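You operate a simulated robot arm through the tools that you are given. There is no shell and no other tool. Be economical: measure what you need, move in short steps, check, and stop when the job is done.

Carry out the task below with a simulated robot arm. There is one attempt and no reset: what you move stays moved.

TASK
Stack the grey box labelled "spare gauge" from the top of the long bench on top of the grey box labelled "plate bolts".

It is judged by the outcome, as a careful person would: the job done as asked, and still so three seconds after it is handed in. It fails if anything else is knocked over, pushed out of place, dropped, spilled or broken.

THE ROBOT
A 6-joint arm with a two-finger parallel gripper, fixed in place. Base frame: the origin is at the foot of the arm, x ahead of it, y to its left, z up; the work surface is at about z = 0.78. Lengths are in m, angles in rad, forces in N, time in s.
With the tool pointing down near the work surface it reaches from about 0.26 to 0.68 m from the base axis. Its first joint turns from -1.152 to 1.152 rad. Payload 2.9 kg.
Tool frame: the origin (TCP) lies between the finger pads and is the grasp point; the fingertips stand 0.03 m ahead of it; z points along the fingers, y is the line along which they close. The gripper opens to 0.11 m. The fingers are 0.02 m wide and 0.01 m thick; the gripper's body (0.048 by 0.112 m) begins 0.055 m behind the TCP.
Orientation is that of the tool frame in the base frame, as a unit quaternion [w, x, y, z]. With the fingers straight down and closing along the base's y, the tool's x points along the base's -x, its y along +y and its z along -z.

THE INTERFACE
- The arm moves only by the tool play_rows. Its argument "series" is a list of rows, each a list of 7 numbers: the turn, a rotation vector about the tool's x, y, z in rad, then the shift along the tool's x, y, z in m, then the gripper command, from -1 (shut) to 1 (fully open), values between in proportion. In form: [[rx, ry, rz, x, y, z, gripper], ...]. A call has 1 to 12 rows; each row is the pose to reach, as a shift and turn from the pose commanded when the call began, along the tool's axes at that moment. A row lasts 0.2 s, in which the tool goes at most 0.05 m and 0.15 rad; a call with a longer step from one row to the next is refused whole, and so is a gripper value outside its range. A pose out of reach is approached as far as the arm can. The call stops where the force on the tool passes 40 N (or 10 N more than at its start, if that is more) or the arm is blocked; 0.2 s more then pass. The fingers move at their own pace (about 0.108 m/s each) and stop on an object; they squeeze with about 32 N. The grip force told is the motor's: it shows also when the fingers shut on nothing. Time passes only in rows, and 0.2 s behind the last, so rows that repeat a pose let the fingers close. It gives the time, the measured TCP pose, the force on the tool (base axes), the opening and the grip force at its end, in the units of the frame above (readings bear some noise), and new pictures: "pictures" is both (left out), scene, wrist or none.
- Cameras (640 x 400 px; columns grow to the right, rows downward): "scene" is fixed at [0.0795, 0.4267, 1.4046]; the picture's right is [-0.78, -0.63, 0.00], its down [-0.24, 0.30, -0.93] and it looks along [0.58, -0.72, -0.38] (base axes); focal length 315 px, centre (320, 200). "wrist" rides on the gripper at [-0.036, 0, -0.057] in the tool frame; the picture's right is [0.00, -1.00, 0.00], its down [0.97, 0.00, -0.24] and it looks along [0.24, 0.00, 0.97] (tool axes); focal length 218 px, centre (320, 200).
- probe_pixels(camera, pixels): for up to 12 pixels [column, row] of the newest picture of that camera ("zoom" is the newest enlarged one), the place [x, y, z] in the base frame of the surface seen there, good to about 0.003 m. No time passes.
- enlarge(camera, box): a new picture of the part [left, top, right, bottom] of that camera's present view, enlarged. No time passes.
- sign_off(): hands the job in; it is judged then, once.

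Work in short steps. Measure before you move; look again where a grasp or a placing could have gone wrong, and mend it. You have 60 turns and 120 pictures in all, the two below and enlarged ones among them. Open the gripper and draw the arm clear of the work before you hand the job in, unless the task says otherwise; then end with one line.

The tools are called after ">>>" as a command line: name --pt "numbers of a row" for each row, then --argument value for the rest, lists and objects as JSON in quotes. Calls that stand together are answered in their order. play_rows: Moves the arm, as the interface text tells. Its arguments: {"type":"object","properties":{"series":{"type":"array","items":{"type":"array","items":{"type":"number"}}},"pictures":{"type":"string","enum":["both","scene","wrist","none"]}},"required":["series"]} The other tools are called the same way: probe_pixels (camera, pixels) gives the place of the surface under pixels of a picture; enlarge (camera, box) takes an enlarged picture of a part of a camera's view; sign_off () hands the job in.

At the start:

```text
t: 0.0
tool_pos: [0.4304, -0.1473, 1.125]
ee_rot: [0.0, 0.0, 1.0, 0.0]
ft_force: [-0.7, 0.4, 0.7]
gripper_width: 0.1103
finger_force: 0.1
```

scene: 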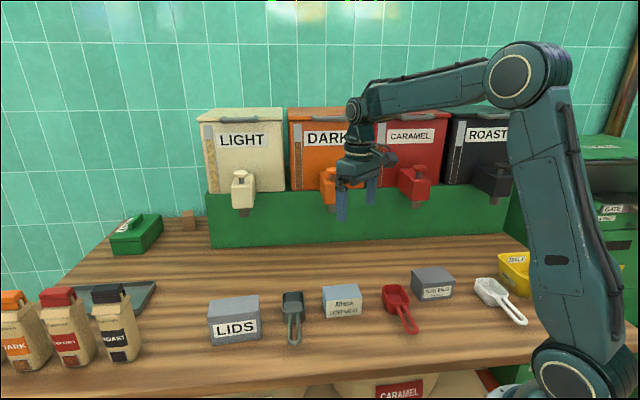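
wrist: 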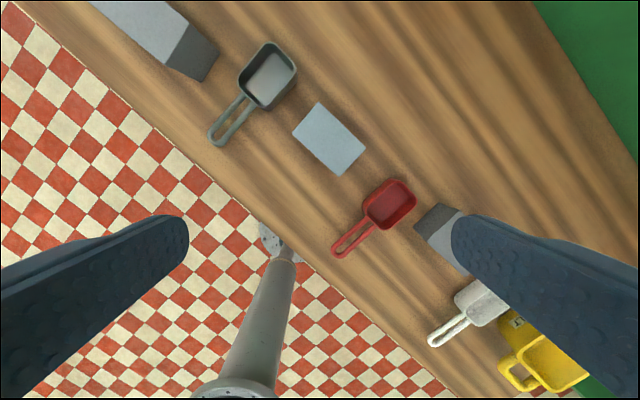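

The scene shows three boxes (about 235,320; 341,300; 432,283); I enlarge them to read the labels.

>>> enlarge --camera "scene" --box '[300, 250, 480, 350]'

>>> enlarge --camera "scene" --box '[480, 120, 640, 320]'

```text
3.56 times, centred on (390, 300) of scene
```

zoom: 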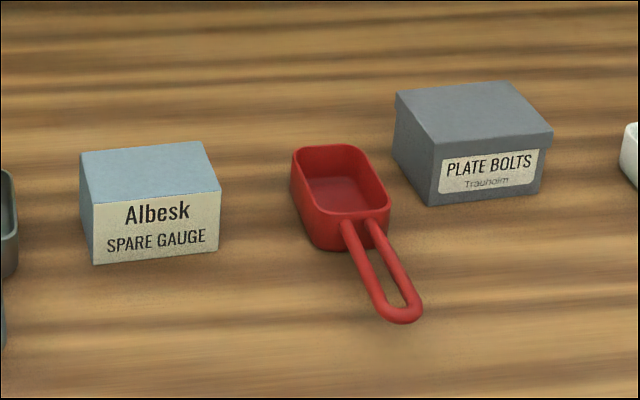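

```text
2.00 times, centred on (560, 220) of scene
```

zoom: 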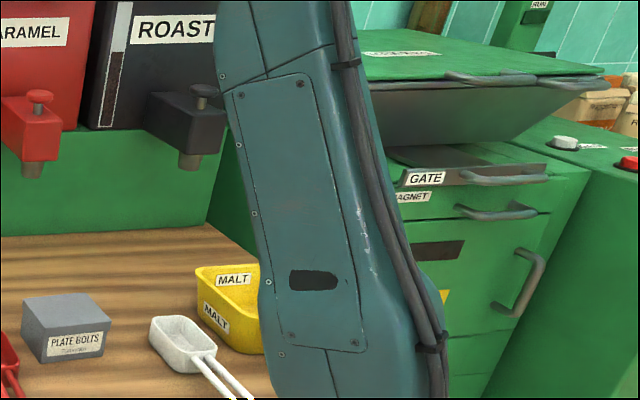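

I probe the corners of both boxes: spare gauge near (341,292) and plate bolts near (432,276).

>>> probe_pixels --camera "scene" --pixels '[[324, 288], [356, 285], [360, 296], [327, 300], [342, 293], [328, 316], [412, 271], [442, 268], [453, 280], [422, 283], [432, 276], [423, 298]]'

>>> probe_pixels --camera "wrist" --pixels '[[319, 105], [364, 147], [341, 174], [295, 134], [330, 139], [385, 200], [405, 190], [345, 250], [440, 206], [416, 226], [300, 180], [280, 95]]'

>>> enlarge --camera "wrist" --box '[270, 80, 510, 280]'

```text
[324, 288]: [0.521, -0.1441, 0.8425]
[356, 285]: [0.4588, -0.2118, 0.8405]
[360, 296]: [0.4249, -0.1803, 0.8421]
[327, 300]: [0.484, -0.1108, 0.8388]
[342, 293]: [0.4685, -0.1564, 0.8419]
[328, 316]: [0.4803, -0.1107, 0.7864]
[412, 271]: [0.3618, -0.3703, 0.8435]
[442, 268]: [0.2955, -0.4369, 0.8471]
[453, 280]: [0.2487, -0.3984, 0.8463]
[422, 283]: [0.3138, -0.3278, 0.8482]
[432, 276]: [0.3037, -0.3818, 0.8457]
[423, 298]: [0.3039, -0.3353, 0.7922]
```

```text
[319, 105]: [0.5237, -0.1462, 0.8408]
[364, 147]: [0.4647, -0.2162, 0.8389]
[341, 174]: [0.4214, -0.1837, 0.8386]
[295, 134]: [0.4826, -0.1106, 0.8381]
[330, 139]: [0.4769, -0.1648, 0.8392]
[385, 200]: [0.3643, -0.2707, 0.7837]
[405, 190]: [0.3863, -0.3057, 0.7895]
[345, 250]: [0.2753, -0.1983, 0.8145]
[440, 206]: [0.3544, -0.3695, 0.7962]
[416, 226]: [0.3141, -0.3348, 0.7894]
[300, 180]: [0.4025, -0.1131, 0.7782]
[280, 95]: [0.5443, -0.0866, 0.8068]
```

```text
2.00 times, centred on (390, 180) of wrist
```

zoom: 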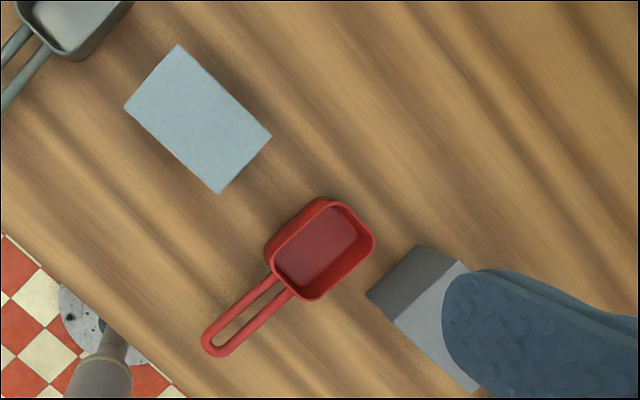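

Spare gauge: centre ≈ (0.473,-0.164), top 0.841, long axis at ~50°, 0.095×0.058. Plate bolts: centre ≈ (0.305,-0.384), top 0.847, ~46°. I turn the tool to close across the short side and descend to above the spare gauge.

>>> play_rows --pt "0 0 -0.125 -0.006 -0.0024 0.02 1" --pt "0 0 -0.25 -0.012 -0.0048 0.04 1" --pt "0 0 -0.375 -0.018 -0.0072 0.06 1" --pt "0 0 -0.5 -0.024 -0.0096 0.08 1" --pt "0 0 -0.625 -0.03 -0.012 0.1 1" --pt "0 0 -0.75 -0.036 -0.0144 0.12 1" --pt "0 0 -0.873 -0.0426 -0.0167 0.145 1" --pt "0 0 -0.873 -0.0426 -0.0167 0.175 1" --pt "0 0 -0.873 -0.0426 -0.0167 0.175 1"

```text
t: 2.0
tool_pos: [0.4733, -0.166, 0.9511]
ee_rot: [-0.001, -0.423, 0.906, 0.0]
ft_force: [0.8, 0.6, 0.2]
gripper_width: 0.1099
finger_force: 0.1
```

scene: 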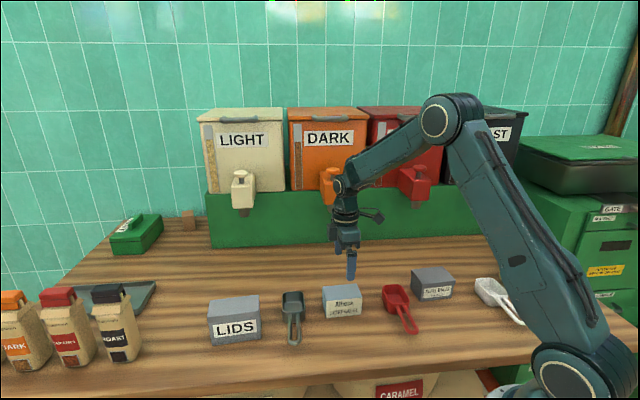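
wrist: 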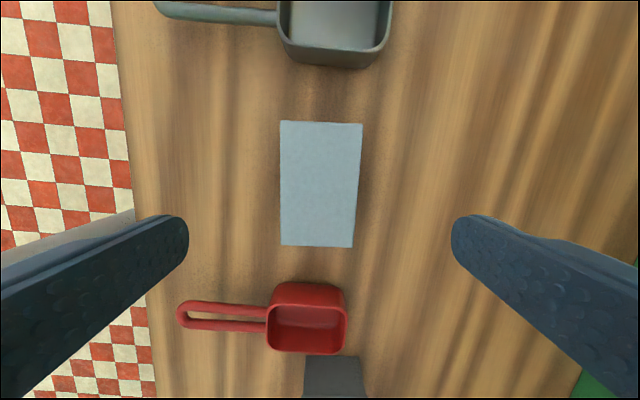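

The box is at columns 280–363, rows 121–247, nearly aligned; I probe its corners for a finer fix.

>>> probe_pixels --camera "wrist" --pixels '[[282, 123], [360, 126], [351, 245], [283, 244], [318, 184]]'

```text
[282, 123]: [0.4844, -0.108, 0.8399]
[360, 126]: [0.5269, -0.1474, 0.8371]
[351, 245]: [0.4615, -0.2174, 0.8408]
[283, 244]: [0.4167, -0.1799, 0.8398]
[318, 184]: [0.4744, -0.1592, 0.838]
```

Centre is (0.472,-0.163), long axis ~48°. I correct slightly and lower to z=0.823, leaving the fingers open.

>>> play_rows --pt "0 0 0.04 -0.001 0.001 0.03 1" --pt "0 0 0.04 -0.001 0.001 0.06 1" --pt "0 0 0.04 -0.001 0.001 0.09 1" --pt "0 0 0.04 -0.001 0.001 0.11 1" --pt "0 0 0.04 -0.001 0.001 0.127 1" --pt "0 0 0.04 -0.001 0.001 0.127 1"

```text
t: 3.4
tool_pos: [0.4721, -0.1641, 0.8242]
ee_rot: [0.001, -0.404, 0.915, 0.0]
ft_force: [0.8, 0.0, 0.2]
gripper_width: 0.1102
finger_force: 0.1
```

scene: 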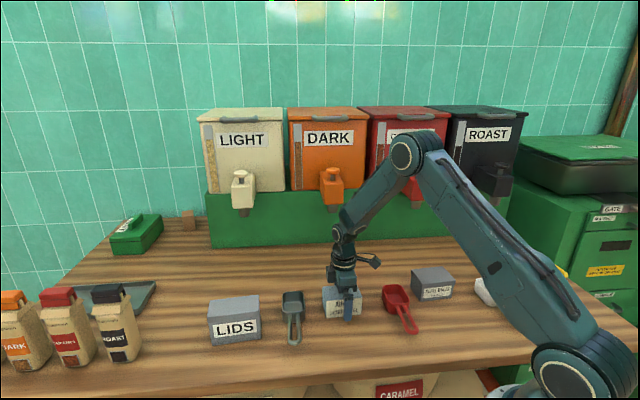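
wrist: 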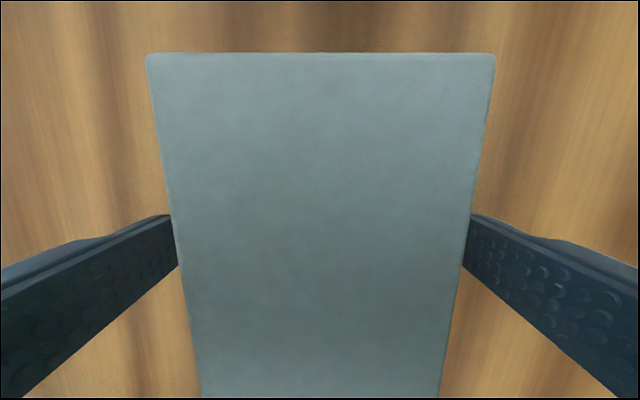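

The fingers straddle the box squarely and centred; I close the gripper.

>>> play_rows --pt "0 0 0 0 0 0 -1" --pt "0 0 0 0 0 0 -1" --pt "0 0 0 0 0 0 -1" --pt "0 0 0 0 0 0 -1" --pictures "none"

```text
t: 4.4
tool_pos: [0.4718, -0.1633, 0.8247]
ee_rot: [0.0, -0.404, 0.915, -0.001]
ft_force: [-0.3, -1.2, -0.2]
gripper_width: 0.0619
finger_force: 32.0
```

Gripped at 0.062 m with 32 N. I lift 0.12 m straight up.

>>> play_rows --pt "0 0 0 0 0 -0.015 -1" --pt "0 0 0 0 0 -0.04 -1" --pt "0 0 0 0 0 -0.07 -1" --pt "0 0 0 0 0 -0.1 -1" --pt "0 0 0 0 0 -0.14 -1" --pt "0 0 0 0 0 -0.14 -1"

```text
t: 5.8
tool_pos: [0.4731, -0.164, 0.9644]
ee_rot: [0.0, -0.404, 0.915, 0.001]
ft_force: [0.7, 0.3, -2.3]
gripper_width: 0.0615
finger_force: 31.5
```

scene: 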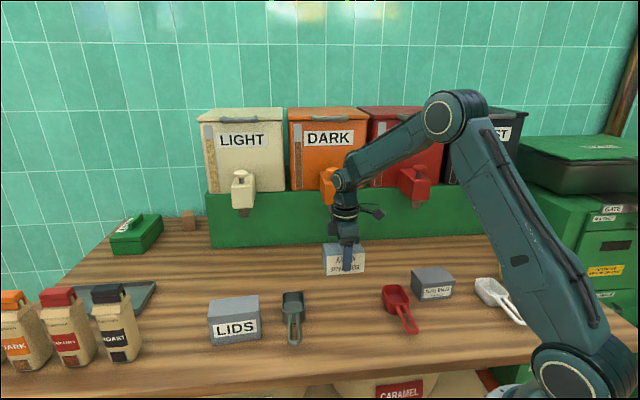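
wrist: 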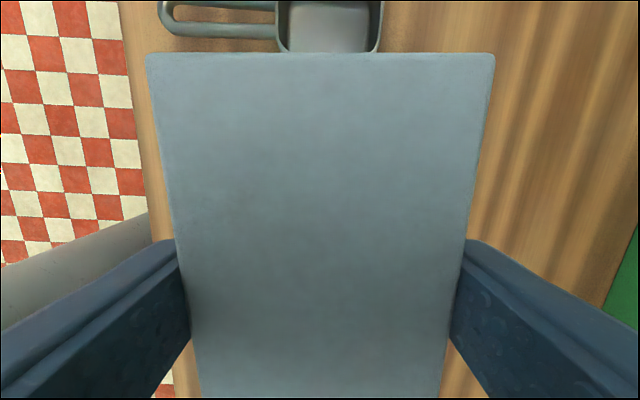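

The box is held and lifted. I zoom in on the plate bolts box (411–455, 266–300) to measure it more precisely.

>>> enlarge --camera "scene" --box '[392, 255, 472, 305]'

```text
8.00 times, centred on (432, 280) of scene
```

zoom: 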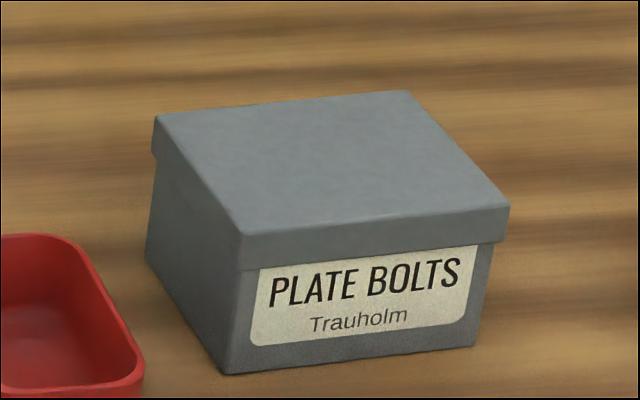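

>>> probe_pixels --camera "zoom" --pixels '[[162, 122], [405, 97], [502, 205], [245, 228], [330, 160], [200, 175], [455, 150], [285, 110], [370, 216]]'

```text
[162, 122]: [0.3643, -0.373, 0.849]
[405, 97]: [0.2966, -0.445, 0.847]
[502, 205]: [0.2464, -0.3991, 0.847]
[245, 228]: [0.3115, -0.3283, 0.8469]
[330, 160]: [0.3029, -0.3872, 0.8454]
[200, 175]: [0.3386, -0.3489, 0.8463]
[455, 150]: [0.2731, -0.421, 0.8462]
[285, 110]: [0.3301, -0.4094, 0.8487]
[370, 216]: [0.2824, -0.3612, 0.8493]
```

Target centre (0.305,-0.386), top 0.847, long axis ~47°, matching the held box (47.6°). I carry it level over there (box bottom ≈0.92, clear of the red scoop).

>>> play_rows --pt "0 0 0 0.015 -0.0014 0 -1" --pt "0 0 0 0.045 -0.0042 0 -1" --pt "0 0 0 0.08 -0.0074 0 -1" --pt "0 0 0 0.115 -0.0106 0 -1" --pt "0 0 0 0.15 -0.0139 0 -1" --pt "0 0 0 0.185 -0.0171 0 -1" --pt "0 0 0 0.22 -0.0203 0 -1" --pt "0 0 0 0.25 -0.0231 0 -1" --pt "0 0 0 0.27 -0.025 0 -1" --pt "0 0 0 0.278 -0.0257 0 -1" --pt "0 0 0 0.278 -0.0257 0 -1"

```text
t: 8.2
tool_pos: [0.3048, -0.3862, 0.9659]
ee_rot: [0.0, -0.405, 0.914, 0.0]
ft_force: [-0.2, -0.5, -2.4]
gripper_width: 0.0618
finger_force: 31.7
```

scene: 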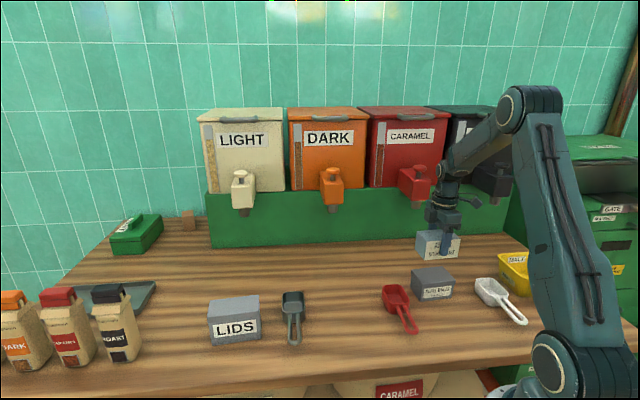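
wrist: 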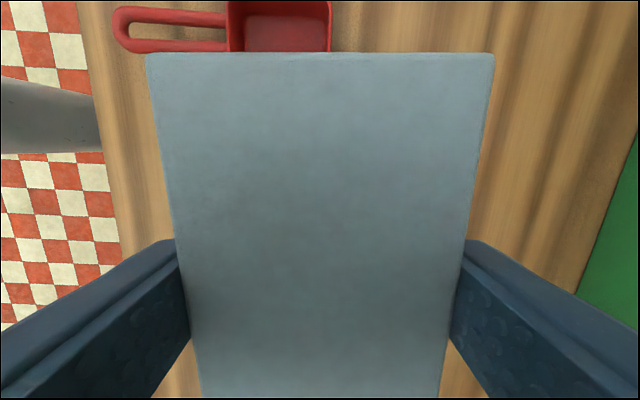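

The box is directly above the target. I lower 0.067 m, leaving a small gap, and check.

>>> play_rows --pt "0 0 0 0 0 0.02 -1" --pt "0 0 0 0 0 0.04 -1" --pt "0 0 0 0 0 0.057 -1" --pt "0 0 0 0 0 0.067 -1" --pt "0 0 0 0 0 0.067 -1" --pictures "none"

>>> enlarge --camera "scene" --box '[372, 215, 500, 305]'

```text
t: 9.4
tool_pos: [0.3048, -0.3876, 0.8983]
ee_rot: [0.0, -0.404, 0.915, 0.0]
ft_force: [-1.3, 0.2, -3.6]
gripper_width: 0.0617
finger_force: 32.0
```

```text
4.44 times, centred on (436, 260) of scene
```

zoom: 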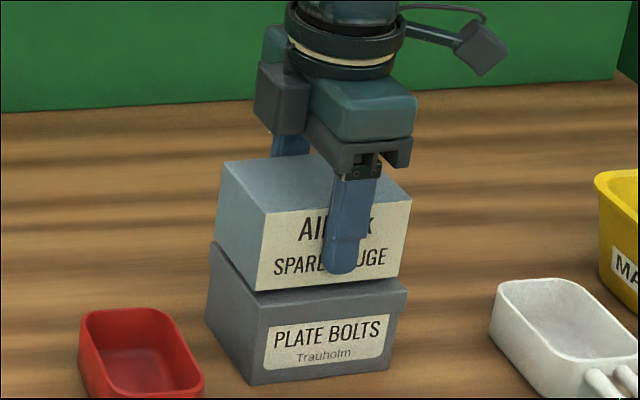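

There is a small gap and the alignment looks right. I lower in fine steps, watching the force.

>>> play_rows --pt "0 0 0 0 0 0.002 -1" --pt "0 0 0 0 0 0.004 -1" --pt "0 0 0 0 0 0.005 -1" --pt "0 0 0 0 0 0.006 -1" --pt "0 0 0 0 0 0.006 -1" --pictures "none"

>>> enlarge --camera "scene" --box '[392, 235, 472, 305]'

```text
t: 10.6
tool_pos: [0.305, -0.3846, 0.8914]
ee_rot: [-0.001, -0.405, 0.914, 0.0]
ft_force: [0.3, 0.5, -3.5]
gripper_width: 0.0622
finger_force: 31.5
```

```text
5.71 times, centred on (432, 270) of scene
```

zoom: 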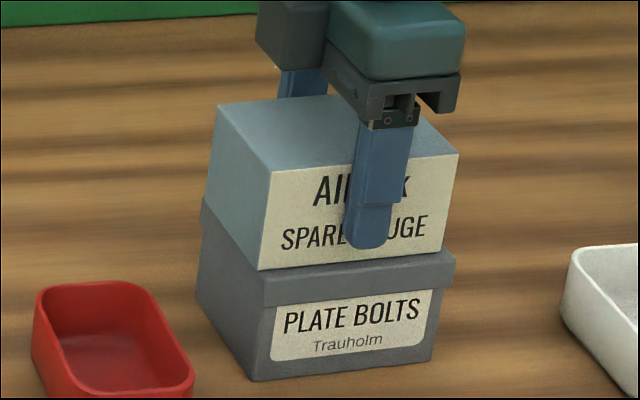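

No contact yet (about -3 N, the box's own weight); 1 mm more at a time.

>>> play_rows --pt "0 0 0 0 0 0.001 -1" --pt "0 0 0 0 0 0.001 -1" --pictures "none"

```text
t: 11.2
tool_pos: [0.3056, -0.3878, 0.8891]
ee_rot: [0.0, -0.404, 0.915, 0.0]
ft_force: [0.0, 0.6, -3.1]
gripper_width: 0.0619
finger_force: 32.0
```

>>> play_rows --pt "0 0 0 0 0 0.001 -1" --pt "0 0 0 0 0 0.001 -1" --pictures "none"

```text
t: 11.8
tool_pos: [0.3031, -0.3869, 0.8902]
ee_rot: [0.0, -0.404, 0.915, -0.001]
ft_force: [0.0, 0.6, 0.3]
gripper_width: 0.0616
finger_force: 31.7
```

The weight reading has gone (−3.1 → +0.3 N), so the box rests on the lower one. I open the gripper in place.

>>> play_rows --pt "0 0 0 0 0 0 0.3" --pt "0 0 0 0 0 0 0.7" --pt "0 0 0 0 0 0 1" --pt "0 0 0 0 0 0 1"

```text
t: 12.8
tool_pos: [0.3043, -0.387, 0.8908]
ee_rot: [-0.001, -0.404, 0.915, 0.0]
ft_force: [-0.6, 0.1, 0.1]
gripper_width: 0.1099
finger_force: 0.0
```

scene: 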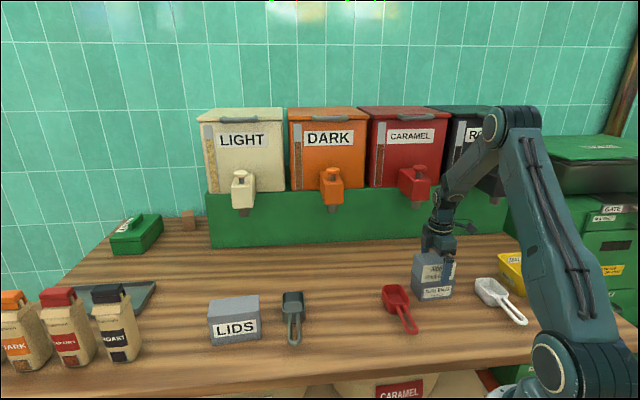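
wrist: 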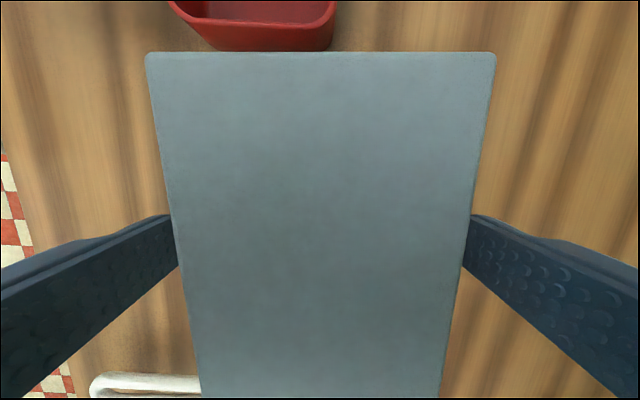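

The fingers are free and the box stayed put; I rise straight up 0.2 m and then move back, away from the stack.

>>> play_rows --pt "0 0 0 0 0 -0.015 1" --pt "0 0 0 0 0 -0.04 1" --pt "0 0 0 0 0 -0.075 1" --pt "0 0 0 0 0 -0.11 1" --pt "0 0 0 0 0 -0.15 1" --pt "0 0 0 0 0 -0.19 1" --pt "0 0 0 -0.04 0 -0.2 1" --pt "0 0 0 -0.08 0 -0.2 1" --pt "0 0 0 -0.12 0 -0.2 1" --pt "0 0 0 -0.15 0 -0.2 1" --pt "0 0 0 -0.15 0 -0.2 1"

>>> enlarge --camera "scene" --box '[372, 225, 500, 305]'

```text
t: 15.2
tool_pos: [0.4065, -0.2749, 1.0895]
ee_rot: [0.0, -0.404, 0.915, -0.001]
ft_force: [-0.2, -0.3, 0.4]
gripper_width: 0.1096
finger_force: 0.1
```

scene: 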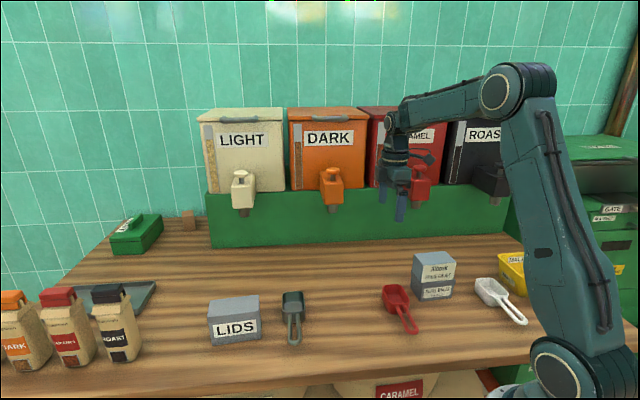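
wrist: 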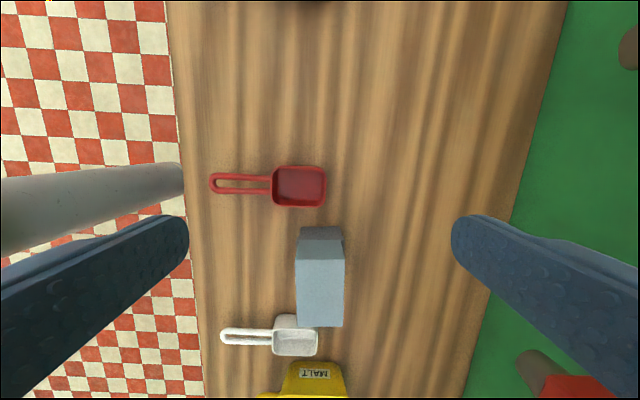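

```text
5.00 times, centred on (436, 265) of scene
```

zoom: 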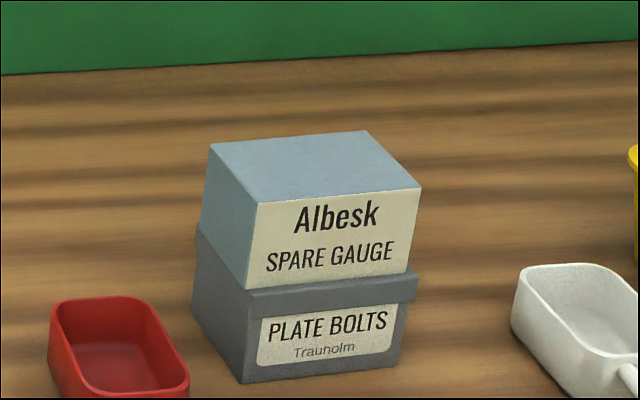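

The spare gauge box sits squarely on the plate bolts box, nothing else has moved, and the arm is clear with the gripper open.

>>> sign_off

```text
The job is handed in.
```

The "spare gauge" box is stacked squarely on top of the "plate bolts" box, nothing else was disturbed, and the job is handed in.
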